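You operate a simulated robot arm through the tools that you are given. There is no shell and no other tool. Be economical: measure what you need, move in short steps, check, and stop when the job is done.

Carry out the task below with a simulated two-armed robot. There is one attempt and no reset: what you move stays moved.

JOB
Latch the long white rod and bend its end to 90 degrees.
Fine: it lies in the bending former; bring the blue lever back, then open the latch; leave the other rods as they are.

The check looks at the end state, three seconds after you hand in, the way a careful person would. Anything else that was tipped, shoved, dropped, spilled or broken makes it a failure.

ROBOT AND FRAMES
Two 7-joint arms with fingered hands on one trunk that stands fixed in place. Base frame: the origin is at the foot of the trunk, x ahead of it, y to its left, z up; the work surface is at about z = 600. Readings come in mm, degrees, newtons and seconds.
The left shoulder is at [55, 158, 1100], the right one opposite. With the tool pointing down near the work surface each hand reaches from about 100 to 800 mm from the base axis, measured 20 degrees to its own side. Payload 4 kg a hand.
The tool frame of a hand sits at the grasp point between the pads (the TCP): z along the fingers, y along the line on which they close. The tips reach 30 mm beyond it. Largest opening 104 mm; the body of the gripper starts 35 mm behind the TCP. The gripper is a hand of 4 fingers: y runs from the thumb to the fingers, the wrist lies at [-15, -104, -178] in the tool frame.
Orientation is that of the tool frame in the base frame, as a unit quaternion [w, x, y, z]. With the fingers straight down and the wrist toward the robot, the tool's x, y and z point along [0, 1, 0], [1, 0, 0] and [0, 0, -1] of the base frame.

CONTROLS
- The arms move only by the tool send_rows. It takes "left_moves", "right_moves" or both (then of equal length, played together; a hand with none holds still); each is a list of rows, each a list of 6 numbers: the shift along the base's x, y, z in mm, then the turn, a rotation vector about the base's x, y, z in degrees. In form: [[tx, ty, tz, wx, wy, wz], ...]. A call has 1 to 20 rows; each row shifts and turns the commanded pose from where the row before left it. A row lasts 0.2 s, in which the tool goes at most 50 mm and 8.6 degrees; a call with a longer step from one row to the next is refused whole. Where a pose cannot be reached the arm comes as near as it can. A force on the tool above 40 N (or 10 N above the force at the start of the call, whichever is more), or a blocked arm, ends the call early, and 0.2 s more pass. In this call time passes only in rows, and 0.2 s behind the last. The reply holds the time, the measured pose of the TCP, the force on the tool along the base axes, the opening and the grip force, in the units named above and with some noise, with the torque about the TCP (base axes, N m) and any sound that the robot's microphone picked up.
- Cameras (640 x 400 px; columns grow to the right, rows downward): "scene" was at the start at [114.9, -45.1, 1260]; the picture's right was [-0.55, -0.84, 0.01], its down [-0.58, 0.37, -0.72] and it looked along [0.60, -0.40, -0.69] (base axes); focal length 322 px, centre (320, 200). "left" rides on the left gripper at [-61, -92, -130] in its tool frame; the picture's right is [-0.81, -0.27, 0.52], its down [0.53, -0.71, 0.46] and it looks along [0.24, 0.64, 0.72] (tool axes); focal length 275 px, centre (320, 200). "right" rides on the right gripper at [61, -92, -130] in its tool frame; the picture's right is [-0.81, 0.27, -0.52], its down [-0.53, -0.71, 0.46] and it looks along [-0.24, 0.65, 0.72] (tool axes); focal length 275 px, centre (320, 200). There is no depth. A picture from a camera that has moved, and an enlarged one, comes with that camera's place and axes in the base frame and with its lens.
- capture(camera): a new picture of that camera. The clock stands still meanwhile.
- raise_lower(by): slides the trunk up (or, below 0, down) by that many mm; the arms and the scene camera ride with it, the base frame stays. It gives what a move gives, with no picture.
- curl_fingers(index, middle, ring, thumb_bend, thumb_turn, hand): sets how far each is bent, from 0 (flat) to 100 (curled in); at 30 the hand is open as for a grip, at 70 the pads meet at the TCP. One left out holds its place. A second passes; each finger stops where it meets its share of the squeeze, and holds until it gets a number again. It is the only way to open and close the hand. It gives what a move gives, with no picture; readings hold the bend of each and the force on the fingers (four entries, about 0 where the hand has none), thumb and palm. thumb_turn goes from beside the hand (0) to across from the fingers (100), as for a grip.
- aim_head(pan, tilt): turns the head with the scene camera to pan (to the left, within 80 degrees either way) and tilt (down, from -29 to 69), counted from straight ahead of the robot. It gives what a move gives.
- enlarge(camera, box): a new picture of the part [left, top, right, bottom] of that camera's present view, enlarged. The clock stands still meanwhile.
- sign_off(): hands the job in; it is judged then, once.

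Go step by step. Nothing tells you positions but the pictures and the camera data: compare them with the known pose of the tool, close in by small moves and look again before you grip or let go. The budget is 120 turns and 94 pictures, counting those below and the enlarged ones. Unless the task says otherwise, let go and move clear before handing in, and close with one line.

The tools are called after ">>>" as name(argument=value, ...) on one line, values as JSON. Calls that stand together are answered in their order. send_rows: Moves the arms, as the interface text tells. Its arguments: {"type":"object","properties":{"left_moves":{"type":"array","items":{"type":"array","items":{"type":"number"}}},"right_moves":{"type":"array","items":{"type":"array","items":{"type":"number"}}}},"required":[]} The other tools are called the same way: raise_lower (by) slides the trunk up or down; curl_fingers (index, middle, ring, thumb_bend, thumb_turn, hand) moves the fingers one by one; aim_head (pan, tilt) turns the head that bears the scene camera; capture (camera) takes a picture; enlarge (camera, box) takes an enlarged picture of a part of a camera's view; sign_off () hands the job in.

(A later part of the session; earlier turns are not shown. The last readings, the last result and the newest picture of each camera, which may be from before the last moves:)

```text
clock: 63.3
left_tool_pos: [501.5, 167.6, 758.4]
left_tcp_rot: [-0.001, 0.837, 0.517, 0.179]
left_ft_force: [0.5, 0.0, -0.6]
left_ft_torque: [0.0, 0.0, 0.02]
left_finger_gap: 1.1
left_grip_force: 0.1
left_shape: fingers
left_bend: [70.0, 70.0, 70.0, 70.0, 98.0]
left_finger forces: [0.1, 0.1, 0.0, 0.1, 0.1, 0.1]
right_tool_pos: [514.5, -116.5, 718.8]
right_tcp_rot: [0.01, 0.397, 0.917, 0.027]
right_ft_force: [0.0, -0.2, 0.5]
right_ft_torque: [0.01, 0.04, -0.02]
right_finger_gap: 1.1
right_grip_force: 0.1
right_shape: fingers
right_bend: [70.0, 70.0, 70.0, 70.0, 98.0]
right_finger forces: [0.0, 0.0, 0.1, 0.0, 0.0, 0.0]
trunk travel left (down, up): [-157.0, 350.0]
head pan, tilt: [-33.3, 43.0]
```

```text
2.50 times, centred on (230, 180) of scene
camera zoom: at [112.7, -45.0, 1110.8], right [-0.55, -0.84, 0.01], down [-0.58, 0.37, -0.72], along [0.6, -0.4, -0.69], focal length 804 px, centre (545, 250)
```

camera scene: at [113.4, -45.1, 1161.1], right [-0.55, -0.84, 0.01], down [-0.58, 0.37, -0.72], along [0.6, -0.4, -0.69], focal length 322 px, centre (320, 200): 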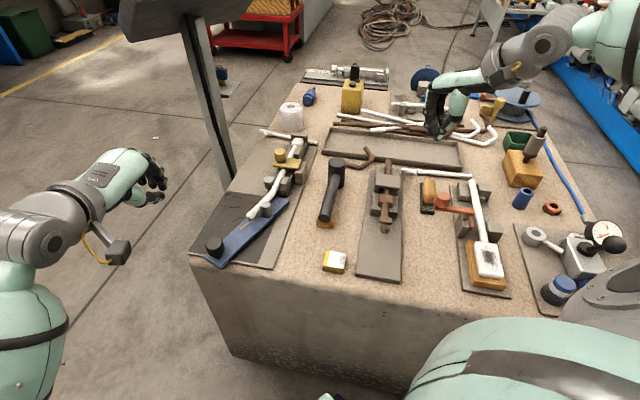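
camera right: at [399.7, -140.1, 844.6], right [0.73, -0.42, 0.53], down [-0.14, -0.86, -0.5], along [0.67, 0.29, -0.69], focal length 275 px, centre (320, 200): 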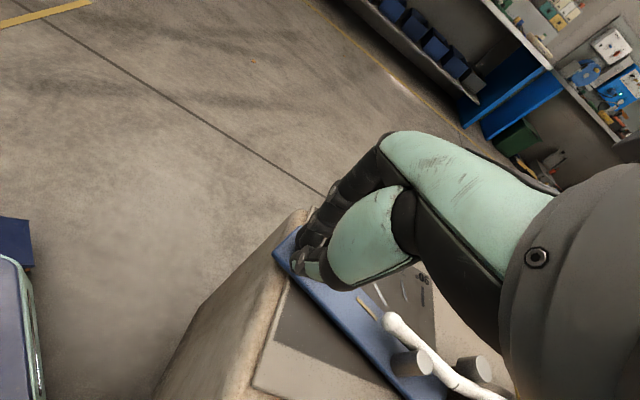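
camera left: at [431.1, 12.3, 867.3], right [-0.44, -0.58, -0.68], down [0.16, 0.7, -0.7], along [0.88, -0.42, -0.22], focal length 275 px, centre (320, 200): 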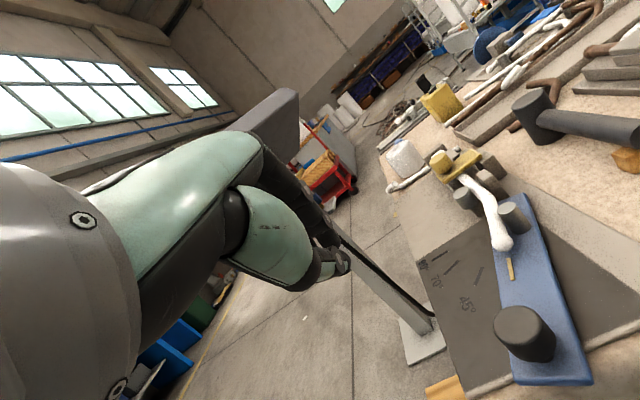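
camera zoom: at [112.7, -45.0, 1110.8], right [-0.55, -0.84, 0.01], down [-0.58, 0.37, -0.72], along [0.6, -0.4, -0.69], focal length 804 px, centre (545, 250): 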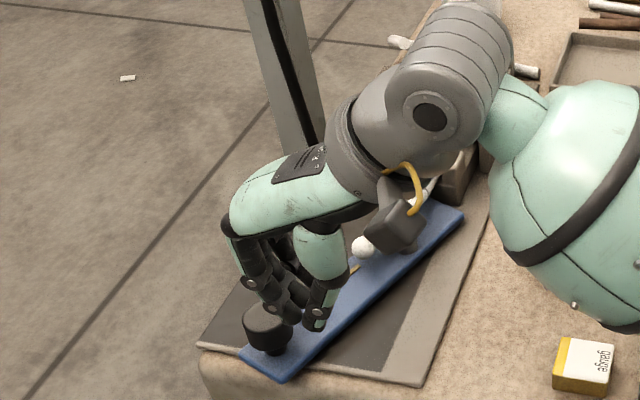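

>>> raise_lower(by=-54)

>>> send_rows(right_moves=[[7, 4, 0, 0, 0, 0], [7, 5, 0, 0, 0, 0]])

>>> enlarge(camera="scene", box=[150, 80, 310, 240])

>>> enlarge(camera="right", box=[240, 160, 440, 360])

```text
clock: 64.2
left_tool_pos: [499.0, 169.6, 705.9]
left_tcp_rot: [0.002, 0.837, 0.517, 0.179]
left_ft_force: [0.8, -0.1, -0.3]
left_ft_torque: [0.0, -0.01, -0.01]
left_finger_gap: 1.3
left_grip_force: 0.2
left_shape: fingers
left_bend: [70.0, 70.0, 70.0, 70.0, 98.0]
left_finger forces: [0.0, 0.0, 0.0, 0.0, 0.0, 0.0]
right_tool_pos: [513.2, -112.7, 666.9]
right_tcp_rot: [0.013, 0.397, 0.917, 0.027]
right_ft_force: [0.5, -0.2, 0.0]
right_ft_torque: [0.01, -0.01, -0.01]
right_finger_gap: 0.8
right_grip_force: 0.1
right_shape: fingers
right_bend: [70.0, 70.0, 70.0, 70.0, 98.0]
right_finger forces: [0.0, 0.1, 0.0, 0.0, 0.1, 0.0]
trunk travel left (down, up): [-103.0, 404.0]
head pan, tilt: [-33.3, 43.0]
```

```text
clock: 64.8
left_tool_pos: [500.7, 166.4, 704.7]
left_tcp_rot: [0.0, 0.838, 0.516, 0.18]
left_ft_force: [-0.2, 0.1, -1.1]
left_ft_torque: [0.0, -0.01, -0.02]
left_finger_gap: 1.3
left_grip_force: 0.2
left_shape: fingers
left_bend: [70.0, 70.0, 70.0, 70.0, 98.0]
left_finger forces: [0.1, 0.1, 0.1, 0.1, 0.0, 0.0]
right_tool_pos: [525.7, -107.9, 665.0]
right_tcp_rot: [0.011, 0.398, 0.917, 0.027]
right_ft_force: [-7.4, -2.8, 1.5]
right_ft_torque: [-0.02, -0.02, 0.01]
right_finger_gap: 0.9
right_grip_force: 3.6
right_shape: fingers
right_bend: [70.0, 71.0, 70.0, 70.0, 98.0]
right_finger forces: [0.0, 6.7, 0.5, 0.1, 0.1, 0.1]
trunk travel left (down, up): [-103.0, 404.0]
head pan, tilt: [-33.3, 43.0]
```

```text
2.50 times, centred on (230, 160) of scene
camera zoom: at [108.7, -44.1, 1056.2], right [-0.55, -0.83, 0.01], down [-0.58, 0.37, -0.73], along [0.6, -0.4, -0.69], focal length 804 px, centre (545, 300)
```

zoom: 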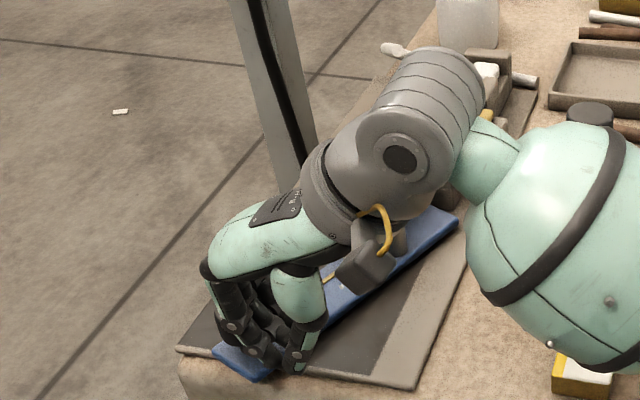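

```text
2.00 times, centred on (340, 260) of right
camera zoom: at [411.3, -131.1, 790.4], right [0.73, -0.42, 0.53], down [-0.14, -0.86, -0.5], along [0.67, 0.29, -0.69], focal length 551 px, centre (280, 80)
```

zoom: 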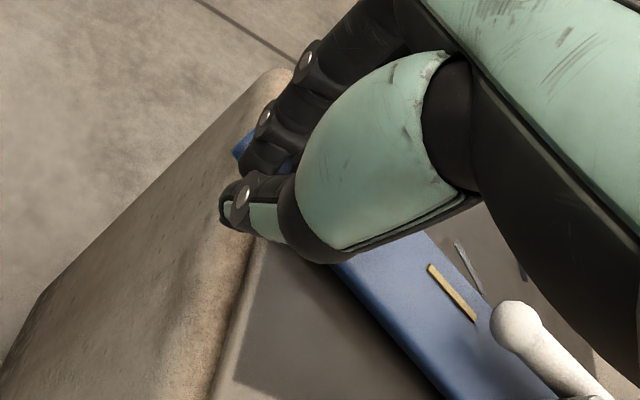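

Contact with the knob is made. Something seems to press on the trunk slightly, so I'll raise the left hand as a precaution while pushing along the arc.

>>> send_rows(left_moves=[[0, 5, 25, 0, 0, 0], [0, 5, 25, 0, 0, 0], [0, 5, 25, 0, 0, 0], [0, 5, 25, 0, 0, 0]])

>>> capture(camera="scene")

```text
clock: 65.8
left_tool_pos: [499.6, 187.5, 805.2]
left_tcp_rot: [0.0, 0.837, 0.517, 0.179]
left_ft_force: [0.8, 0.1, 0.5]
left_ft_torque: [0.0, -0.02, -0.01]
left_finger_gap: 1.1
left_grip_force: 0.1
left_shape: fingers
left_bend: [70.0, 70.0, 70.0, 70.0, 98.0]
left_finger forces: [0.0, 0.0, 0.0, 0.0, 0.0, 0.0]
right_tool_pos: [527.3, -105.8, 665.6]
right_tcp_rot: [0.012, 0.397, 0.917, 0.028]
right_ft_force: [-3.4, -1.5, 0.3]
right_ft_torque: [0.01, -0.05, -0.04]
right_finger_gap: 1.0
right_grip_force: 1.7
right_shape: fingers
right_bend: [70.0, 70.0, 70.0, 70.0, 98.0]
right_finger forces: [0.0, 3.2, 0.1, 0.1, 0.0, 0.1]
trunk travel left (down, up): [-103.0, 404.0]
head pan, tilt: [-33.3, 43.0]
```

```text
41 pictures are left
camera scene: at [109.3, -43.7, 1056.4], right [-0.55, -0.84, 0.01], down [-0.58, 0.37, -0.73], along [0.6, -0.4, -0.69], focal length 322 px, centre (320, 200)
```

scene: 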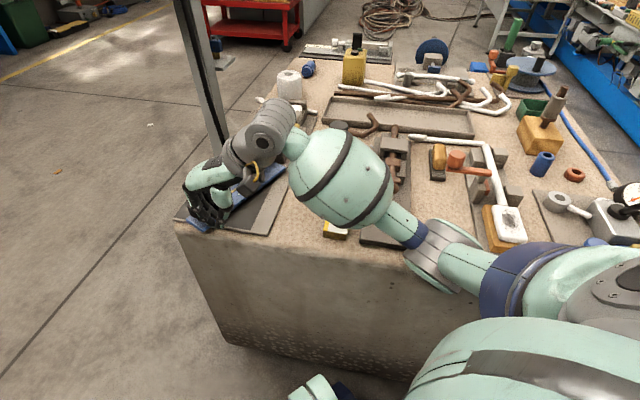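

The right elbow and forearm hang low over the table here. I'll raise the trunk at once and check that nothing was moved.

>>> raise_lower(by=60)

>>> capture(camera="scene")

```text
clock: 66.8
left_tool_pos: [501.6, 187.1, 864.6]
left_tcp_rot: [-0.001, 0.837, 0.517, 0.178]
left_ft_force: [-0.1, 0.2, -0.6]
left_ft_torque: [0.02, 0.03, 0.02]
left_finger_gap: 1.3
left_grip_force: 0.1
left_shape: fingers
left_bend: [70.0, 70.0, 70.0, 70.0, 98.0]
left_finger forces: [0.0, 0.0, 0.1, 0.0, 0.1, 0.0]
right_tool_pos: [528.4, -107.6, 723.8]
right_tcp_rot: [0.01, 0.397, 0.918, 0.026]
right_ft_force: [-0.1, -0.3, -0.1]
right_ft_torque: [-0.01, 0.02, -0.02]
right_finger_gap: 0.8
right_grip_force: 0.1
right_shape: fingers
right_bend: [70.0, 70.0, 70.0, 70.0, 98.0]
right_finger forces: [0.0, 0.0, 0.0, 0.0, 0.0, 0.0]
trunk travel left (down, up): [-163.0, 344.0]
head pan, tilt: [-33.3, 43.0]
```

```text
40 pictures are left
camera scene: at [113.2, -45.1, 1116.9], right [-0.55, -0.84, 0.01], down [-0.58, 0.37, -0.72], along [0.6, -0.4, -0.69], focal length 322 px, centre (320, 200)
```

scene: 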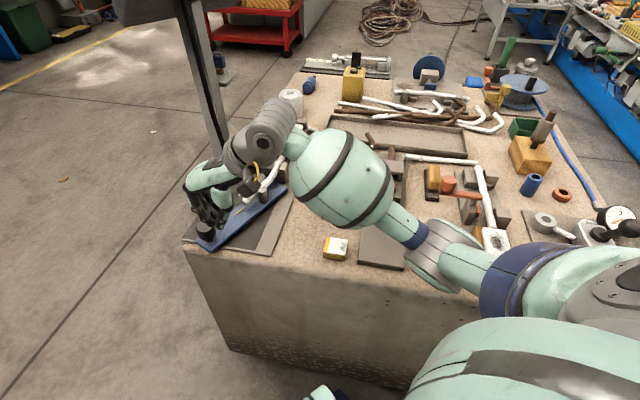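

Contact is released and the gauge box looks unmoved. I'll now lower only the hand, with the trunk kept up.

>>> send_rows(right_moves=[[-10, -6, 0, 0, 0, 0], [0, 0, -20, 0, 0, 0], [0, 0, -20, 0, 0, 0], [0, 0, -18, 0, 0, 0]])

>>> capture(camera="scene")

```text
clock: 67.8
left_tool_pos: [500.0, 186.7, 864.3]
left_tcp_rot: [-0.002, 0.837, 0.517, 0.179]
left_ft_force: [0.1, 0.7, 0.1]
left_ft_torque: [-0.02, 0.01, -0.01]
left_finger_gap: 1.0
left_grip_force: 0.0
left_shape: fingers
left_bend: [70.0, 70.0, 70.0, 70.0, 98.0]
left_finger forces: [0.0, 0.1, 0.1, 0.1, 0.0, 0.0]
right_tool_pos: [517.2, -111.5, 666.9]
right_tcp_rot: [0.01, 0.397, 0.917, 0.027]
right_ft_force: [0.0, 0.1, -0.1]
right_ft_torque: [0.02, 0.02, 0.03]
right_finger_gap: 1.3
right_grip_force: 0.0
right_shape: fingers
right_bend: [70.0, 70.0, 70.0, 70.0, 98.0]
right_finger forces: [0.0, 0.1, 0.0, 0.1, 0.0, 0.1]
trunk travel left (down, up): [-163.0, 344.0]
head pan, tilt: [-33.3, 43.0]
```

```text
39 pictures are left
camera scene: at [113.2, -45.1, 1116.8], right [-0.55, -0.84, 0.01], down [-0.58, 0.37, -0.72], along [0.6, -0.4, -0.69], focal length 322 px, centre (320, 200)
```

scene: 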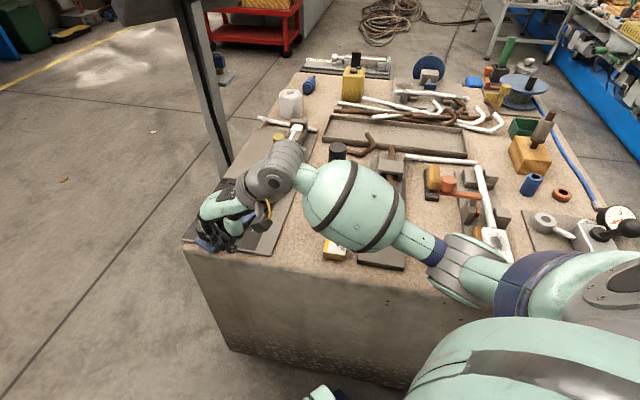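

>>> send_rows(right_moves=[[9, 4, -1, 0, 0, 0], [11.1, 4.9, 0, 0, 0, 0], [10.7, 4, 0, 0, 0, 0], [11, 3.3, 0, 0, 0, 0], [11.2, 2.6, 0, 0, 0, 0]])

>>> enlarge(camera="scene", box=[170, 100, 350, 260])

```text
clock: 69.0
left_tool_pos: [500.6, 187.3, 866.5]
left_tcp_rot: [0.0, 0.837, 0.517, 0.18]
left_ft_force: [-0.1, 0.4, -0.7]
left_ft_torque: [0.0, 0.0, -0.01]
left_finger_gap: 1.3
left_grip_force: 0.0
left_shape: fingers
left_bend: [70.0, 70.0, 70.0, 70.0, 98.0]
left_finger forces: [0.1, 0.0, 0.1, 0.0, 0.0, 0.0]
right_tool_pos: [571.0, -96.6, 667.9]
right_tcp_rot: [0.012, 0.398, 0.917, 0.028]
right_ft_force: [-6.5, -4.5, 9.3]
right_ft_torque: [0.04, -0.19, -0.06]
right_finger_gap: 0.9
right_grip_force: 5.3
right_shape: fingers
right_bend: [70.0, 71.0, 70.0, 70.0, 98.0]
right_finger forces: [0.0, 11.6, 0.1, 0.1, 0.0, 0.0]
trunk travel left (down, up): [-163.0, 344.0]
head pan, tilt: [-33.3, 43.0]
```

```text
2.50 times, centred on (260, 180) of scene
camera zoom: at [111.3, -45.1, 1117.1], right [-0.55, -0.84, 0.01], down [-0.58, 0.37, -0.72], along [0.6, -0.4, -0.69], focal length 804 px, centre (470, 250)
```

zoom: 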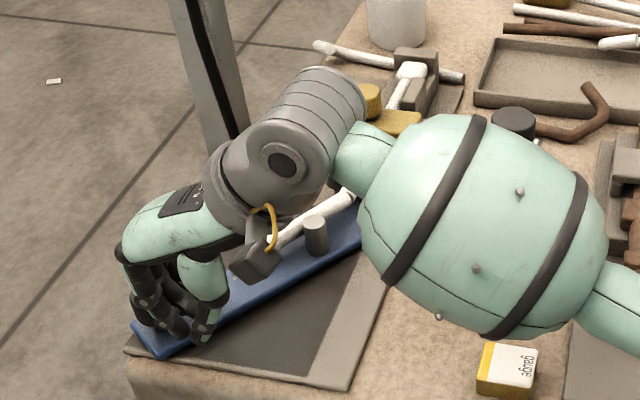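

>>> send_rows(right_moves=[[11.3, 2, 0.5, 0, 0, 0], [11.4, 1.2, 0.5, 0, 0, 0], [11.5, 0.6, 0, 0, 0, 0], [11.5, -0.1, 0, 0, 0, 0]])

>>> enlarge(camera="scene", box=[170, 100, 350, 260])

>>> enlarge(camera="right", box=[240, 160, 440, 360])

```text
clock: 70.0
left_tool_pos: [499.5, 186.6, 865.3]
left_tcp_rot: [-0.001, 0.837, 0.516, 0.18]
left_ft_force: [0.2, 0.2, -0.6]
left_ft_torque: [-0.03, 0.0, -0.01]
left_finger_gap: 1.1
left_grip_force: 0.0
left_shape: fingers
left_bend: [70.0, 70.0, 70.0, 70.0, 98.0]
left_finger forces: [0.0, 0.0, 0.0, 0.1, 0.0, 0.0]
right_tool_pos: [616.2, -91.6, 667.8]
right_tcp_rot: [0.01, 0.397, 0.917, 0.027]
right_ft_force: [-8.2, -2.1, 4.7]
right_ft_torque: [0.03, -0.08, 0.04]
right_finger_gap: 1.0
right_grip_force: 4.4
right_shape: fingers
right_bend: [70.0, 71.0, 70.0, 70.0, 98.0]
right_finger forces: [0.0, 9.5, 0.0, 0.0, 0.0, 0.1]
trunk travel left (down, up): [-163.0, 344.0]
head pan, tilt: [-33.3, 43.0]
```

```text
2.50 times, centred on (260, 180) of scene
camera zoom: at [111.7, -45.2, 1117.0], right [-0.55, -0.84, 0.01], down [-0.58, 0.37, -0.72], along [0.6, -0.4, -0.69], focal length 804 px, centre (470, 250)
```

zoom: 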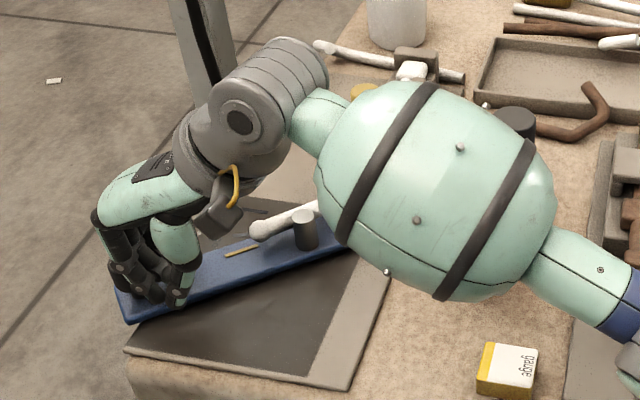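

```text
2.00 times, centred on (340, 260) of right
camera zoom: at [501.9, -116.0, 793.0], right [0.73, -0.42, 0.53], down [-0.14, -0.86, -0.5], along [0.67, 0.29, -0.69], focal length 551 px, centre (280, 80)
```

zoom: 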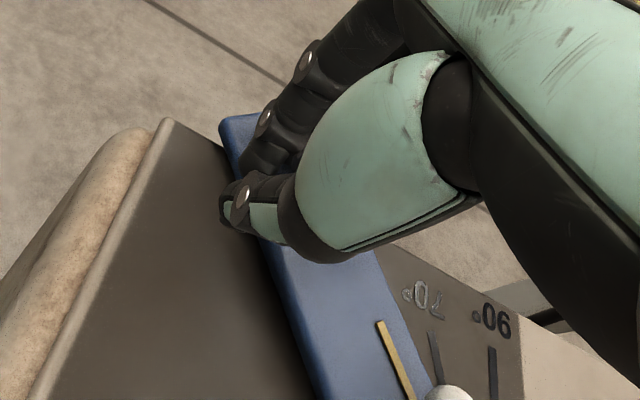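

The lever is near 48°. Two more rows this way, then I'll re-place the hand on the other side of the knob to push toward (+x,-y).

>>> send_rows(right_moves=[[11.5, -0.8, 0, 0, 0, 0], [11.4, -1.5, 0, 0, 0, 0], [11.4, -2.2, 0, 0, 0, 0]])

>>> send_rows(right_moves=[[-12, -6, 5, 0, 0, 0], [-5, 5, 25, 0, 0, 0], [0, 15, 20, 0, 0, 0], [0, 20, 0, 0, 0, 0], [0, 20, 0, 0, 0, 0], [0, 13, 0, 0, 0, 0]])

>>> enlarge(camera="scene", box=[140, 80, 340, 240])

>>> capture(camera="right")

```text
clock: 70.8
left_tool_pos: [500.1, 186.4, 866.0]
left_tcp_rot: [-0.001, 0.837, 0.517, 0.18]
left_ft_force: [-0.2, -0.2, -0.2]
left_ft_torque: [0.01, -0.03, 0.0]
left_finger_gap: 0.8
left_grip_force: 0.0
left_shape: fingers
left_bend: [70.0, 70.0, 70.0, 70.0, 98.0]
left_finger forces: [0.0, 0.0, 0.0, 0.1, 0.0, 0.0]
right_tool_pos: [650.9, -97.4, 668.7]
right_tcp_rot: [0.011, 0.397, 0.917, 0.027]
right_ft_force: [-8.3, -2.8, 7.4]
right_ft_torque: [0.02, -0.13, -0.02]
right_finger_gap: 1.0
right_grip_force: 4.5
right_shape: fingers
right_bend: [70.0, 71.0, 70.0, 70.0, 98.0]
right_finger forces: [0.0, 9.9, 0.1, 0.0, 0.0, 0.0]
trunk travel left (down, up): [-163.0, 344.0]
head pan, tilt: [-33.3, 43.0]
```

```text
clock: 72.2
left_tool_pos: [499.8, 187.4, 864.9]
left_tcp_rot: [-0.002, 0.837, 0.517, 0.178]
left_ft_force: [0.6, -0.5, -0.3]
left_ft_torque: [0.01, -0.02, 0.01]
left_finger_gap: 1.2
left_grip_force: 0.1
left_shape: fingers
left_bend: [70.0, 70.0, 70.0, 70.0, 98.0]
left_finger forces: [0.0, 0.1, 0.0, 0.1, 0.0, 0.0]
right_tool_pos: [634.7, -26.8, 718.4]
right_tcp_rot: [0.011, 0.396, 0.918, 0.026]
right_ft_force: [-0.4, -0.5, 0.9]
right_ft_torque: [0.03, -0.03, 0.01]
right_finger_gap: 0.9
right_grip_force: 0.0
right_shape: fingers
right_bend: [70.0, 70.0, 70.0, 70.0, 98.0]
right_finger forces: [0.0, 0.0, 0.0, 0.0, 0.0, 0.0]
trunk travel left (down, up): [-163.0, 344.0]
head pan, tilt: [-33.3, 43.0]
```

```text
2.50 times, centred on (240, 160) of scene
camera zoom: at [113.1, -44.8, 1116.9], right [-0.55, -0.84, 0.01], down [-0.58, 0.37, -0.72], along [0.6, -0.4, -0.69], focal length 804 px, centre (520, 300)
```

zoom: 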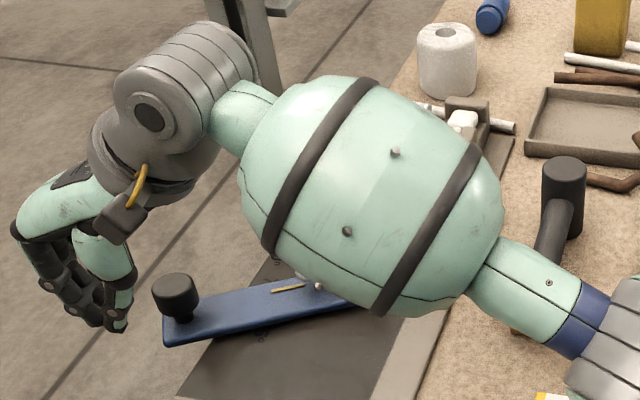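

```text
34 pictures are left
camera right: at [520.3, -51.9, 843.7], right [0.73, -0.42, 0.53], down [-0.14, -0.86, -0.5], along [0.67, 0.29, -0.69], focal length 275 px, centre (320, 200)
```

right: 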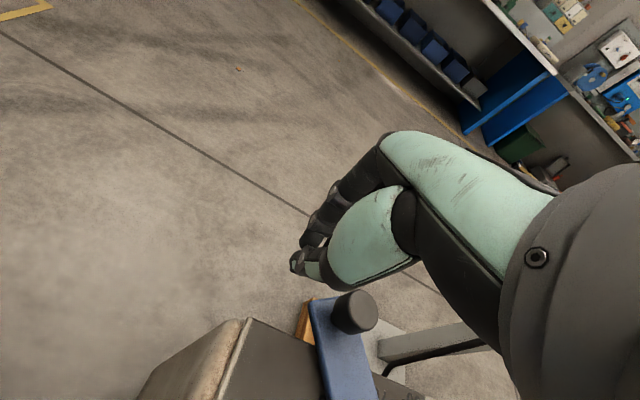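

The knob is at about (686,-77), lever about 60°. Lowering beside it on the outer side, then pushing on.

>>> send_rows(right_moves=[[0, 0, -17, 0, 0, 0], [0, 0, -17, 0, 0, 0], [0, 0, -16, 0, 0, 0], [8, -7, 0, 0, 0, 0]])

>>> enlarge(camera="scene", box=[140, 80, 340, 240])

>>> enlarge(camera="right", box=[240, 160, 440, 360])

```text
clock: 73.2
left_tool_pos: [501.1, 186.7, 865.3]
left_tcp_rot: [-0.002, 0.838, 0.517, 0.178]
left_ft_force: [-0.2, 0.1, -0.3]
left_ft_torque: [-0.02, -0.02, 0.0]
left_finger_gap: 1.2
left_grip_force: 0.1
left_shape: fingers
left_bend: [70.0, 70.0, 70.0, 70.0, 98.0]
left_finger forces: [0.0, 0.1, 0.1, 0.1, 0.0, 0.0]
right_tool_pos: [644.0, -34.5, 666.5]
right_tcp_rot: [0.01, 0.397, 0.917, 0.027]
right_ft_force: [-0.3, 0.1, 0.6]
right_ft_torque: [0.03, 0.01, 0.0]
right_finger_gap: 0.9
right_grip_force: 0.0
right_shape: fingers
right_bend: [70.0, 70.0, 70.0, 70.0, 98.0]
right_finger forces: [0.0, 0.0, 0.1, 0.0, 0.1, 0.0]
trunk travel left (down, up): [-163.0, 344.0]
head pan, tilt: [-33.3, 43.0]
```

```text
2.50 times, centred on (240, 160) of scene
camera zoom: at [113.2, -45.1, 1116.9], right [-0.55, -0.84, 0.01], down [-0.58, 0.37, -0.72], along [0.6, -0.4, -0.69], focal length 804 px, centre (520, 300)
```

zoom: 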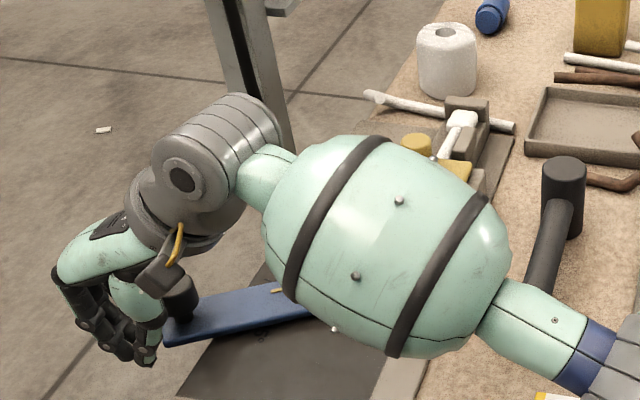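

```text
2.00 times, centred on (340, 260) of right
camera zoom: at [529.7, -60.0, 792.2], right [0.73, -0.42, 0.53], down [-0.14, -0.86, -0.5], along [0.66, 0.29, -0.69], focal length 551 px, centre (280, 80)
```

zoom: 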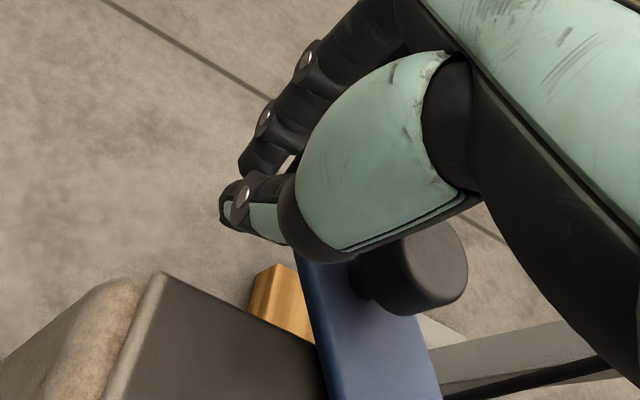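

>>> send_rows(right_moves=[[8, -5, 0, 0, 0, 0], [11, -4, 0, 0, 0, 0], [11, -4.4, 0, 0, 0, 0], [10.9, -4.8, 0, 0, 0, 0]])

>>> enlarge(camera="right", box=[240, 160, 440, 360])

```text
clock: 74.2
left_tool_pos: [501.0, 187.7, 864.4]
left_tcp_rot: [-0.001, 0.837, 0.517, 0.179]
left_ft_force: [0.1, -0.4, -0.6]
left_ft_torque: [0.0, -0.03, 0.0]
left_finger_gap: 1.4
left_grip_force: 0.0
left_shape: fingers
left_bend: [70.0, 70.0, 70.0, 70.0, 98.0]
left_finger forces: [0.0, 0.0, 0.1, 0.1, 0.0, 0.0]
right_tool_pos: [685.9, -53.1, 667.6]
right_tcp_rot: [0.01, 0.398, 0.917, 0.026]
right_ft_force: [0.6, -0.9, 0.2]
right_ft_torque: [0.0, 0.0, 0.0]
right_finger_gap: 1.4
right_grip_force: 0.0
right_shape: fingers
right_bend: [70.0, 70.0, 70.0, 70.0, 98.0]
right_finger forces: [0.1, 0.0, 0.1, 0.0, 0.0, 0.1]
trunk travel left (down, up): [-163.0, 344.0]
head pan, tilt: [-33.3, 43.0]
```

```text
2.00 times, centred on (340, 260) of right
camera zoom: at [570.9, -77.7, 792.5], right [0.73, -0.42, 0.53], down [-0.14, -0.86, -0.5], along [0.67, 0.29, -0.69], focal length 551 px, centre (280, 80)
```

zoom: 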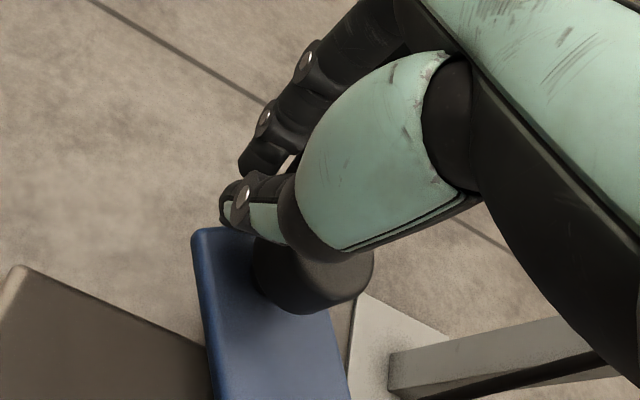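

The hand slid past on the outside without touching the knob. I'll step back and approach straight along the finger-side direction until contact.

>>> send_rows(right_moves=[[-13, 8, 0, 0, 0, 0], [-13, 7, 0, 0, 0, 0], [-14, -3, 0, 0, 0, 0], [3.4, -3.7, 0, 0, 0, 0], [3.4, -3.7, 0, 0, 0, 0], [3.4, -3.7, 0, 0, 0, 0]])

>>> enlarge(camera="right", box=[240, 160, 440, 360])

```text
clock: 75.6
left_tool_pos: [500.1, 188.1, 866.1]
left_tcp_rot: [-0.001, 0.837, 0.517, 0.179]
left_ft_force: [-0.3, -0.2, -0.3]
left_ft_torque: [0.01, 0.0, 0.0]
left_finger_gap: 1.2
left_grip_force: 0.0
left_shape: fingers
left_bend: [70.0, 70.0, 70.0, 70.0, 98.0]
left_finger forces: [0.0, 0.1, 0.0, 0.0, 0.0, 0.0]
right_tool_pos: [653.3, -50.6, 667.3]
right_tcp_rot: [0.01, 0.396, 0.918, 0.028]
right_ft_force: [-1.8, 9.0, 2.1]
right_ft_torque: [0.12, -0.05, 0.31]
right_finger_gap: 1.2
right_grip_force: 4.7
right_shape: fingers
right_bend: [70.0, 70.0, 66.0, 70.0, 98.0]
right_finger forces: [0.0, 0.0, 8.7, 0.0, 0.0, 0.0]
trunk travel left (down, up): [-163.0, 344.0]
head pan, tilt: [-33.3, 43.0]
```

```text
2.00 times, centred on (340, 260) of right
camera zoom: at [538.2, -75.3, 792.7], right [0.73, -0.42, 0.53], down [-0.13, -0.86, -0.5], along [0.66, 0.3, -0.69], focal length 551 px, centre (280, 80)
```

zoom: 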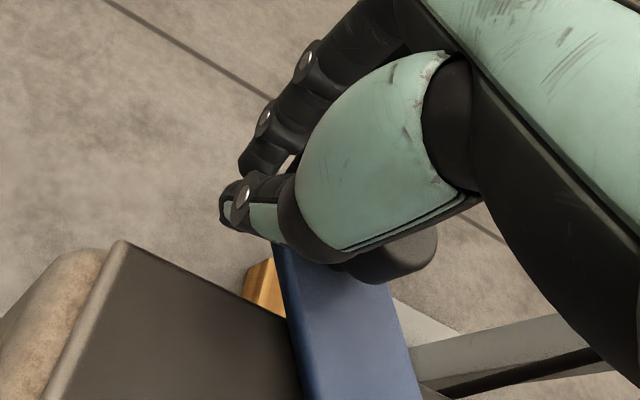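

>>> send_rows(right_moves=[[-9, 3, 0, 0, 0, 0], [-9, -8, 0, 0, 0, 0], [-8, -12, 0, 0, 0, 0], [9, -2, 0, 0, 0, 0], [8, -2, 0, 0, 0, 0]])

```text
clock: 76.8
left_tool_pos: [500.8, 188.4, 864.9]
left_tcp_rot: [0.0, 0.837, 0.518, 0.179]
left_ft_force: [-0.5, 0.0, -1.0]
left_ft_torque: [0.0, -0.02, -0.03]
left_finger_gap: 1.2
left_grip_force: 0.1
left_shape: fingers
left_bend: [70.0, 70.0, 70.0, 70.0, 98.0]
left_finger forces: [0.0, 0.0, 0.0, 0.0, 0.0, 0.0]
right_tool_pos: [644.3, -67.4, 668.4]
right_tcp_rot: [0.009, 0.395, 0.918, 0.029]
right_ft_force: [-3.0, 29.6, 2.2]
right_ft_torque: [0.22, -0.01, 1.47]
right_finger_gap: 0.6
right_grip_force: 15.9
right_shape: fingers
right_bend: [70.0, 70.0, 52.0, 70.0, 98.0]
right_finger forces: [0.0, 0.0, 30.8, 0.0, 0.0, 0.0]
trunk travel left (down, up): [-163.0, 344.0]
head pan, tilt: [-33.3, 43.0]
```

>>> send_rows(right_moves=[[-4, 12, 0, 0, 0, 0], [-10, 12, 0, 0, 0, 0], [-10, 0, 0, 0, 0, 0]])

>>> enlarge(camera="scene", box=[130, 130, 250, 240])

>>> enlarge(camera="right", box=[240, 160, 440, 360])

```text
clock: 77.6
left_tool_pos: [500.4, 186.8, 866.3]
left_tcp_rot: [0.0, 0.837, 0.516, 0.179]
left_ft_force: [-0.2, -0.2, -0.5]
left_ft_torque: [-0.01, 0.01, 0.0]
left_finger_gap: 1.3
left_grip_force: 0.2
left_shape: fingers
left_bend: [70.0, 70.0, 70.0, 70.0, 98.0]
left_finger forces: [0.0, 0.0, 0.0, 0.1, 0.1, 0.0]
right_tool_pos: [621.1, -51.4, 666.2]
right_tcp_rot: [0.011, 0.398, 0.917, 0.026]
right_ft_force: [1.5, 8.5, 3.1]
right_ft_torque: [0.02, -0.15, 0.34]
right_finger_gap: 0.9
right_grip_force: 3.4
right_shape: fingers
right_bend: [70.0, 70.0, 64.0, 70.0, 98.0]
right_finger forces: [0.1, 0.0, 7.5, 0.0, 0.0, 0.1]
trunk travel left (down, up): [-163.0, 344.0]
head pan, tilt: [-33.3, 43.0]
```

```text
3.64 times, centred on (190, 185) of scene
camera zoom: at [112.7, -44.3, 1116.9], right [-0.55, -0.84, 0.01], down [-0.58, 0.37, -0.72], along [0.6, -0.4, -0.69], focal length 1170 px, centre (793, 254)
```

zoom: 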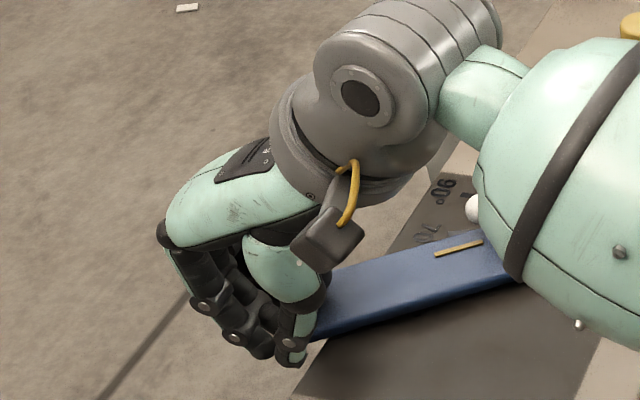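

```text
2.00 times, centred on (340, 260) of right
camera zoom: at [506.5, -75.5, 791.6], right [0.73, -0.42, 0.53], down [-0.14, -0.86, -0.5], along [0.67, 0.29, -0.69], focal length 551 px, centre (280, 80)
```

zoom: 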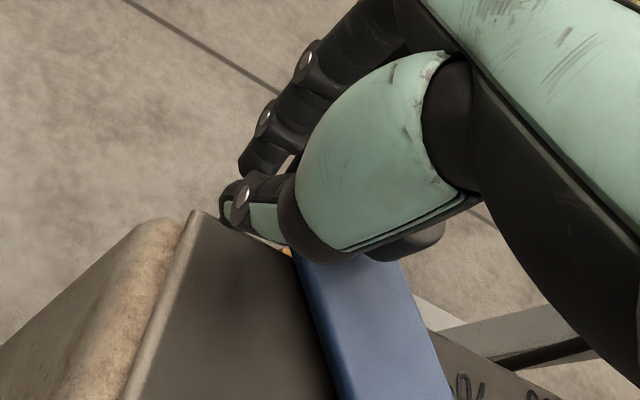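

The ring finger jammed against the knob's outer side, so I'll lift out, come in properly behind the knob and push with the ring-finger corner along a matched path.

>>> send_rows(right_moves=[[-5, 10, 0, 0, 0, 0], [-5, 0, 22, 0, 0, 0], [-5, -10, 22, 0, 0, 0], [-5, -20, 0, 0, 0, 0], [-3, -13, 0, 0, 0, 0], [0, 0, -22, 0, 0, 0], [0, 0, -22, 0, 0, 0]])

>>> enlarge(camera="right", box=[240, 160, 440, 360])

>>> enlarge(camera="scene", box=[140, 100, 300, 240])

```text
clock: 79.2
left_tool_pos: [501.3, 187.2, 864.8]
left_tcp_rot: [-0.001, 0.837, 0.516, 0.179]
left_ft_force: [0.3, 1.2, 0.5]
left_ft_torque: [0.0, 0.01, 0.02]
left_finger_gap: 1.3
left_grip_force: 0.0
left_shape: fingers
left_bend: [70.0, 70.0, 70.0, 70.0, 98.0]
left_finger forces: [0.0, 0.1, 0.0, 0.1, 0.0, 0.0]
right_tool_pos: [597.7, -82.5, 667.5]
right_tcp_rot: [0.01, 0.397, 0.917, 0.027]
right_ft_force: [0.3, -0.1, -0.6]
right_ft_torque: [-0.03, 0.0, 0.02]
right_finger_gap: 1.0
right_grip_force: 0.0
right_shape: fingers
right_bend: [70.0, 70.0, 70.0, 70.0, 98.0]
right_finger forces: [0.1, 0.1, 0.1, 0.0, 0.1, 0.0]
trunk travel left (down, up): [-163.0, 344.0]
head pan, tilt: [-33.3, 43.0]
```

```text
2.00 times, centred on (340, 260) of right
camera zoom: at [484.3, -107.4, 792.1], right [0.73, -0.42, 0.53], down [-0.14, -0.86, -0.5], along [0.67, 0.29, -0.69], focal length 551 px, centre (280, 80)
```

zoom: 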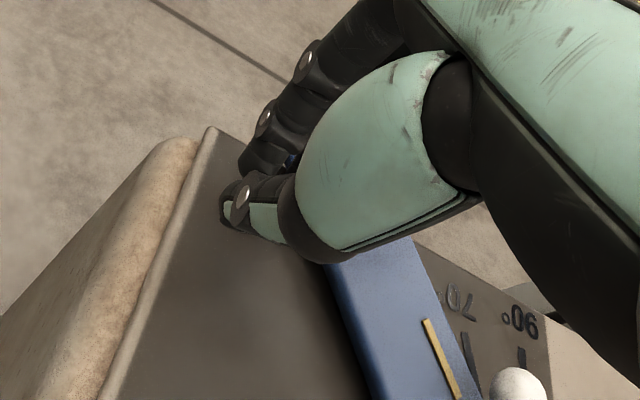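

```text
2.86 times, centred on (220, 170) of scene
camera zoom: at [113.1, -45.1, 1116.8], right [-0.55, -0.84, 0.01], down [-0.58, 0.37, -0.72], along [0.6, -0.4, -0.69], focal length 919 px, centre (606, 286)
```

zoom: 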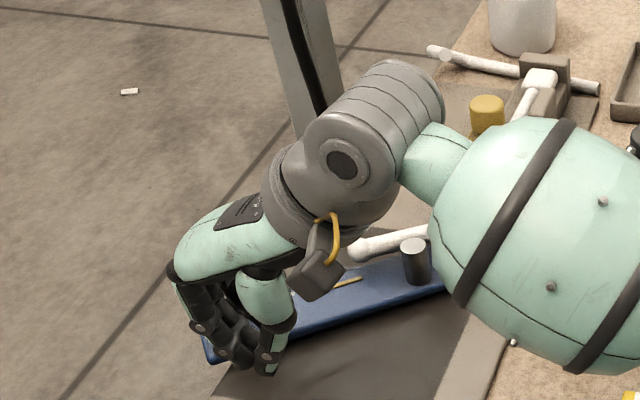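

The lever is back at about 50°. I start the ring-corner push.

>>> send_rows(right_moves=[[10, 3, 0, 0, 0, 0], [10, -0.5, 0, 0, 0, 0], [12.8, 0, 0, 0, 0, 0], [12.8, -0.8, 0, 0, 0, 0], [12.8, -1.7, 0, 0, 0, 0]])

>>> enlarge(camera="right", box=[240, 160, 440, 360])

```text
clock: 80.4
left_tool_pos: [500.3, 188.0, 865.9]
left_tcp_rot: [-0.001, 0.837, 0.517, 0.179]
left_ft_force: [0.3, -0.1, 0.9]
left_ft_torque: [0.0, -0.01, -0.02]
left_finger_gap: 1.0
left_grip_force: 0.2
left_shape: fingers
left_bend: [70.0, 70.0, 70.0, 70.0, 98.0]
left_finger forces: [0.0, 0.0, 0.0, 0.0, 0.0, 0.0]
right_tool_pos: [655.2, -82.7, 668.0]
right_tcp_rot: [0.011, 0.397, 0.918, 0.027]
right_ft_force: [-9.8, -0.2, 5.2]
right_ft_torque: [-0.04, -0.12, -0.1]
right_finger_gap: 0.9
right_grip_force: 5.2
right_shape: fingers
right_bend: [70.0, 70.0, 71.0, 70.0, 98.0]
right_finger forces: [0.0, 0.1, 11.0, 0.0, 0.0, 0.1]
trunk travel left (down, up): [-163.0, 344.0]
head pan, tilt: [-33.3, 43.0]
```

```text
2.00 times, centred on (340, 260) of right
camera zoom: at [540.8, -107.0, 792.7], right [0.73, -0.42, 0.53], down [-0.13, -0.86, -0.5], along [0.67, 0.29, -0.69], focal length 551 px, centre (280, 80)
```

zoom: 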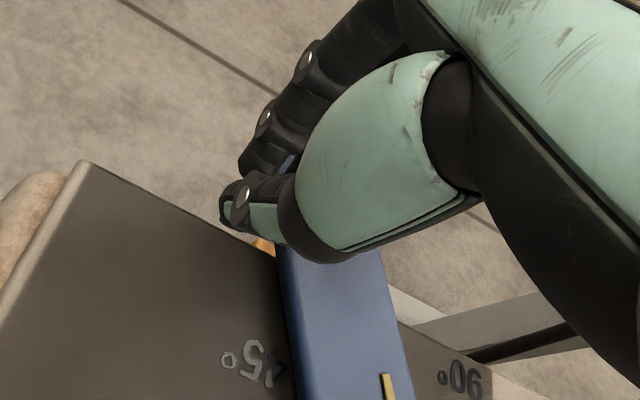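

>>> send_rows(right_moves=[[12.7, -2.7, 0, 0, 0, 0], [12.5, -3.6, 0, 0, 0, 0], [12.2, -4.4, 0, 0, 0, 0], [12, -5.3, 0, 0, 0, 0]])

>>> capture(camera="right")

>>> enlarge(camera="scene", box=[140, 80, 340, 240])

```text
clock: 81.4
left_tool_pos: [499.1, 187.1, 866.3]
left_tcp_rot: [-0.001, 0.837, 0.517, 0.181]
left_ft_force: [0.2, -0.2, -1.0]
left_ft_torque: [-0.05, -0.01, -0.02]
left_finger_gap: 1.1
left_grip_force: 0.1
left_shape: fingers
left_bend: [70.0, 70.0, 70.0, 70.0, 98.0]
left_finger forces: [0.0, 0.0, 0.0, 0.1, 0.0, 0.0]
right_tool_pos: [704.4, -98.9, 667.0]
right_tcp_rot: [0.011, 0.397, 0.917, 0.026]
right_ft_force: [-11.3, -1.9, 4.7]
right_ft_torque: [-0.07, -0.06, -0.21]
right_finger_gap: 1.1
right_grip_force: 6.1
right_shape: fingers
right_bend: [70.0, 70.0, 71.0, 70.0, 98.0]
right_finger forces: [0.0, 0.0, 11.8, 0.0, 0.0, 0.0]
trunk travel left (down, up): [-163.0, 344.0]
head pan, tilt: [-33.3, 43.0]
```

```text
24 pictures are left
camera right: at [589.8, -122.8, 792.8], right [0.73, -0.42, 0.53], down [-0.14, -0.86, -0.5], along [0.67, 0.29, -0.69], focal length 275 px, centre (320, 200)
```

right: 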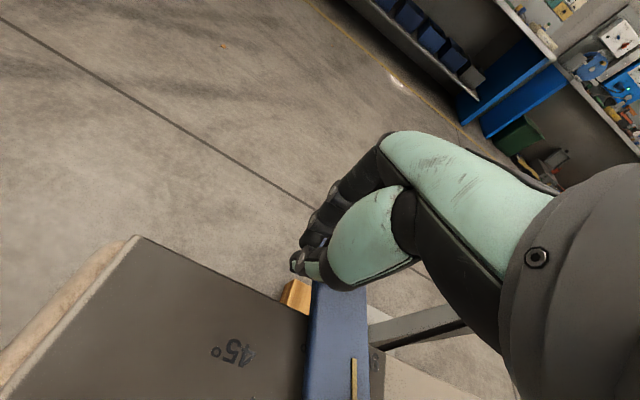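

```text
2.50 times, centred on (240, 160) of scene
camera zoom: at [111.3, -45.1, 1117.1], right [-0.55, -0.84, 0.01], down [-0.58, 0.37, -0.72], along [0.6, -0.4, -0.69], focal length 804 px, centre (520, 300)
```

zoom: 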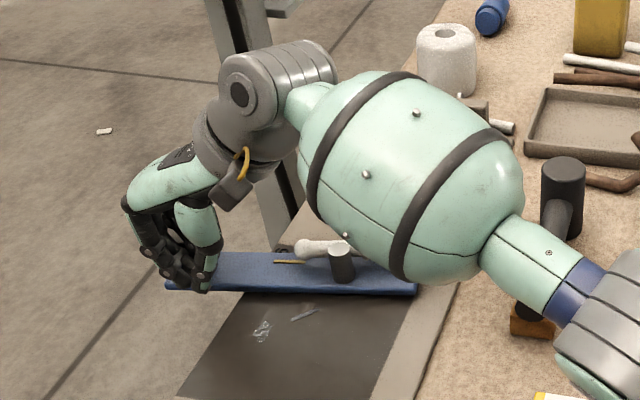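

The lever is at about 82°. Two more small rows to bring the pointer to the 90° mark.

>>> send_rows(right_moves=[[10, -6, 0, 0, 0, 0], [9, -6.5, 0, 0, 0, 0]])

>>> enlarge(camera="scene", box=[160, 110, 320, 230])

```text
clock: 82.0
left_tool_pos: [499.2, 186.6, 865.5]
left_tcp_rot: [-0.001, 0.837, 0.517, 0.179]
left_ft_force: [-0.6, 0.5, -0.1]
left_ft_torque: [-0.02, -0.01, -0.01]
left_finger_gap: 1.2
left_grip_force: 0.0
left_shape: fingers
left_bend: [70.0, 70.0, 70.0, 70.0, 98.0]
left_finger forces: [0.0, 0.0, 0.0, 0.1, 0.0, 0.1]
right_tool_pos: [723.3, -111.2, 669.4]
right_tcp_rot: [0.012, 0.398, 0.917, 0.029]
right_ft_force: [-9.4, -2.7, 8.0]
right_ft_torque: [-0.11, -0.16, -0.16]
right_finger_gap: 0.7
right_grip_force: 6.5
right_shape: fingers
right_bend: [70.0, 70.0, 72.0, 70.0, 98.0]
right_finger forces: [0.0, 0.4, 12.2, 0.0, 0.0, 0.0]
trunk travel left (down, up): [-163.0, 344.0]
head pan, tilt: [-33.3, 43.0]
```

```text
3.33 times, centred on (240, 170) of scene
camera zoom: at [110.9, -45.1, 1117.1], right [-0.55, -0.84, 0.01], down [-0.58, 0.37, -0.73], along [0.6, -0.4, -0.69], focal length 1072 px, centre (587, 300)
```

zoom: 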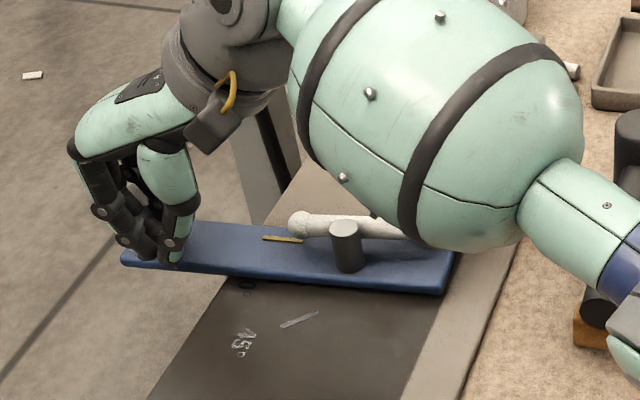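

The pointer is near 90°, but the rod seems to lag a bit. I'll retract the arm to see the true rod angle.

>>> send_rows(right_moves=[[-12, 4, 3, 0, 0, 0], [-15, 0, 25, 0, 0, 0], [-20, 0, 40, 0, 0, 0], [-20, -10, 40, 0, 0, 0], [-20, -30, 30, 0, 0, -4], [-20, -32, 25, 0, 0, -4], [-20, -32, 20, 0, 0, -4], [-20, -32, 10, 0, 0, -4], [-20, -32, 0, 0, 0, -4], [-20, -32, 0, 0, 0, -4], [-20, -32, 0, 0, 0, -4], [-20, -32, 0, 0, 0, -4], [-15, -32, 0, 0, 0, -4], [-10, -32, 0, 0, 0, -4], [-10, -32, 0, 0, 0, -4]])

>>> enlarge(camera="scene", box=[170, 90, 350, 230])

```text
clock: 85.2
left_tool_pos: [501.1, 186.1, 865.8]
left_tcp_rot: [-0.002, 0.837, 0.517, 0.179]
left_ft_force: [-0.6, 0.0, -0.1]
left_ft_torque: [-0.03, -0.02, -0.01]
left_finger_gap: 1.2
left_grip_force: 0.1
left_shape: fingers
left_bend: [70.0, 70.0, 70.0, 70.0, 98.0]
left_finger forces: [0.1, 0.0, 0.0, 0.1, 0.1, 0.0]
right_tool_pos: [459.3, -467.9, 862.5]
right_tcp_rot: [0.019, 0.713, 0.701, 0.02]
right_ft_force: [0.3, 0.0, -0.1]
right_ft_torque: [-0.03, 0.03, 0.01]
right_finger_gap: 0.9
right_grip_force: 0.1
right_shape: fingers
right_bend: [70.0, 70.0, 70.0, 70.0, 98.0]
right_finger forces: [0.0, 0.1, 0.0, 0.0, 0.0, 0.1]
trunk travel left (down, up): [-163.0, 344.0]
head pan, tilt: [-33.3, 43.0]
```

```text
2.86 times, centred on (260, 160) of scene
camera zoom: at [112.6, -45.5, 1116.9], right [-0.55, -0.84, 0.01], down [-0.58, 0.37, -0.72], along [0.6, -0.4, -0.69], focal length 919 px, centre (491, 314)
```

zoom: 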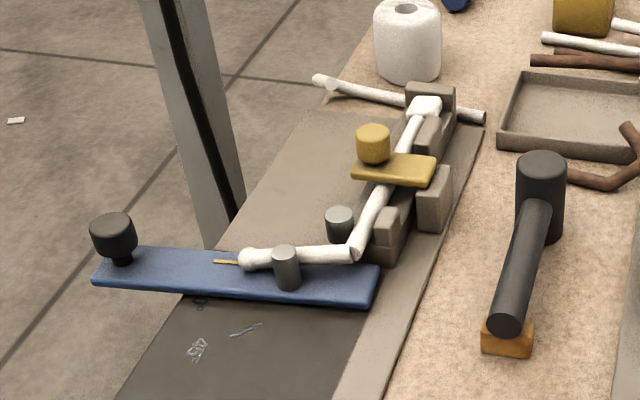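

The rod now stands at roughly 72–80°, so there is springback. A second view will measure it better.

>>> enlarge(camera="right", box=[60, 60, 320, 220])

```text
2.46 times, centred on (190, 140) of right
camera zoom: at [361.8, -406.6, 987.4], right [0.23, -0.82, 0.53], down [-0.69, -0.52, -0.5], along [0.68, -0.25, -0.69], focal length 678 px, centre (640, 348)
```

zoom: 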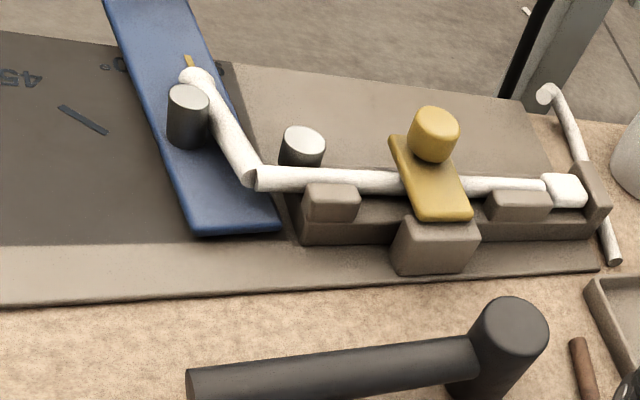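

Averaging the views, the rod sits at about 76° with the lever around 87°. So I need to overbend step by step; I'll come back behind the knob and push to a lever angle of about 97° first.

>>> send_rows(right_moves=[[10, 32, 0, 0, 0, 4], [10, 32, 0, 0, 0, 4], [15, 32, 0, 0, 0, 4], [20, 32, 0, 0, 0, 4], [20, 32, 0, 0, 0, 4], [20, 32, 0, 0, 0, 4], [20, 32, 0, 0, 0, 4], [20, 32, -10, 0, 0, 4], [20, 32, -20, 0, 0, 4], [20, 32, -25, 0, 0, 4], [20, 32, -30, 0, 0, 4], [20, 8, 0, 0, 0, 0], [20, 9, 0, 0, 0, 0], [22, 8, 0, 0, 0, 0]])

```text
clock: 88.2
left_tool_pos: [501.1, 188.2, 865.1]
left_tcp_rot: [-0.002, 0.837, 0.517, 0.179]
left_ft_force: [0.7, 0.5, -0.4]
left_ft_torque: [0.0, -0.02, 0.0]
left_finger_gap: 1.2
left_grip_force: 0.1
left_shape: fingers
left_bend: [70.0, 70.0, 70.0, 70.0, 98.0]
left_finger forces: [0.1, 0.1, 0.1, 0.1, 0.1, 0.1]
right_tool_pos: [719.6, -88.0, 775.0]
right_tcp_rot: [0.01, 0.397, 0.917, 0.026]
right_ft_force: [0.4, -0.2, -0.3]
right_ft_torque: [-0.02, 0.01, -0.01]
right_finger_gap: 1.1
right_grip_force: 0.1
right_shape: fingers
right_bend: [70.0, 70.0, 70.0, 70.0, 98.0]
right_finger forces: [0.0, 0.0, 0.0, 0.1, 0.1, 0.1]
trunk travel left (down, up): [-163.0, 344.0]
head pan, tilt: [-33.3, 43.0]
```

>>> send_rows(right_moves=[[-2, -2, -35, 0, 0, 0], [-2, -1, -35, 0, 0, 0], [0, 0, -37, 0, 0, 0]])

>>> send_rows(right_moves=[[4.5, -4, 0, 0, 0, 0], [4.5, -4, 0, 0, 0, 0], [4.5, -4, 0, 0, 0, 0]])

```text
clock: 89.0
left_tool_pos: [500.5, 186.7, 865.0]
left_tcp_rot: [-0.001, 0.837, 0.517, 0.179]
left_ft_force: [0.2, -0.1, 0.2]
left_ft_torque: [-0.02, 0.03, 0.01]
left_finger_gap: 1.1
left_grip_force: 0.0
left_shape: fingers
left_bend: [70.0, 70.0, 70.0, 70.0, 98.0]
left_finger forces: [0.1, 0.1, 0.1, 0.0, 0.0, 0.1]
right_tool_pos: [714.2, -92.4, 666.5]
right_tcp_rot: [0.011, 0.397, 0.918, 0.027]
right_ft_force: [-0.2, 0.1, 0.7]
right_ft_torque: [-0.04, 0.01, -0.01]
right_finger_gap: 1.0
right_grip_force: 0.4
right_shape: fingers
right_bend: [70.0, 70.0, 70.0, 70.0, 98.0]
right_finger forces: [0.0, 0.0, 0.1, 0.0, 0.0, 0.0]
trunk travel left (down, up): [-163.0, 344.0]
head pan, tilt: [-33.3, 43.0]
```

```text
clock: 89.8
left_tool_pos: [502.0, 186.7, 864.8]
left_tcp_rot: [-0.002, 0.837, 0.517, 0.178]
left_ft_force: [-0.1, 0.0, 0.3]
left_ft_torque: [0.01, 0.01, -0.03]
left_finger_gap: 1.1
left_grip_force: 0.0
left_shape: fingers
left_bend: [70.0, 70.0, 70.0, 70.0, 98.0]
left_finger forces: [0.0, 0.0, 0.0, 0.0, 0.0, 0.0]
right_tool_pos: [729.6, -104.4, 668.8]
right_tcp_rot: [0.01, 0.396, 0.918, 0.026]
right_ft_force: [-3.5, 7.3, -2.4]
right_ft_torque: [0.09, 0.14, 0.22]
right_finger_gap: 1.0
right_grip_force: 3.9
right_shape: fingers
right_bend: [70.0, 70.0, 69.0, 70.0, 98.0]
right_finger forces: [0.0, 0.0, 7.4, 0.0, 0.1, 0.1]
trunk travel left (down, up): [-163.0, 344.0]
head pan, tilt: [-33.3, 43.0]
```

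Contact is good. Pushing on in small steps.

>>> send_rows(right_moves=[[7, -6.5, 0, 0, 0, 0], [6.8, -7, 0, 0, 0, 0], [6.5, -7.4, 0, 0, 0, 0]])

>>> enlarge(camera="scene", box=[160, 110, 320, 230])

```text
clock: 90.6
left_tool_pos: [499.4, 187.4, 864.5]
left_tcp_rot: [-0.001, 0.837, 0.517, 0.179]
left_ft_force: [0.7, 0.3, -0.3]
left_ft_torque: [-0.01, -0.01, -0.04]
left_finger_gap: 1.1
left_grip_force: 0.0
left_shape: fingers
left_bend: [70.0, 70.0, 70.0, 70.0, 98.0]
left_finger forces: [0.1, 0.1, 0.0, 0.0, 0.0, 0.0]
right_tool_pos: [750.0, -124.9, 668.6]
right_tcp_rot: [0.01, 0.396, 0.918, 0.026]
right_ft_force: [-7.5, 11.5, -1.5]
right_ft_torque: [0.08, 0.11, 0.35]
right_finger_gap: 1.0
right_grip_force: 6.8
right_shape: fingers
right_bend: [70.0, 70.0, 69.0, 70.0, 98.0]
right_finger forces: [0.1, 0.1, 13.2, 0.0, 0.0, 0.1]
trunk travel left (down, up): [-163.0, 344.0]
head pan, tilt: [-33.3, 43.0]
```

```text
3.33 times, centred on (240, 170) of scene
camera zoom: at [112.5, -43.9, 1117.0], right [-0.55, -0.84, 0.01], down [-0.58, 0.37, -0.72], along [0.6, -0.4, -0.69], focal length 1072 px, centre (587, 300)
```

zoom: 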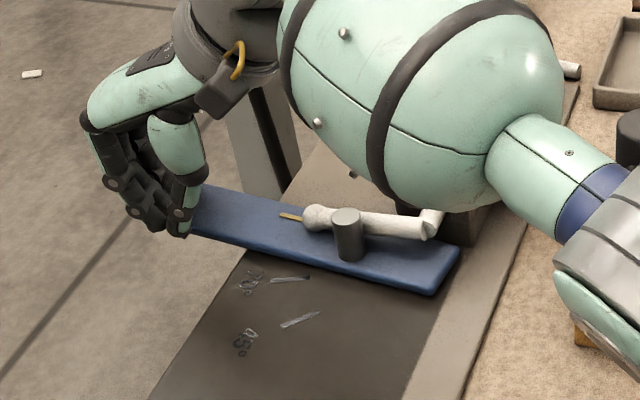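

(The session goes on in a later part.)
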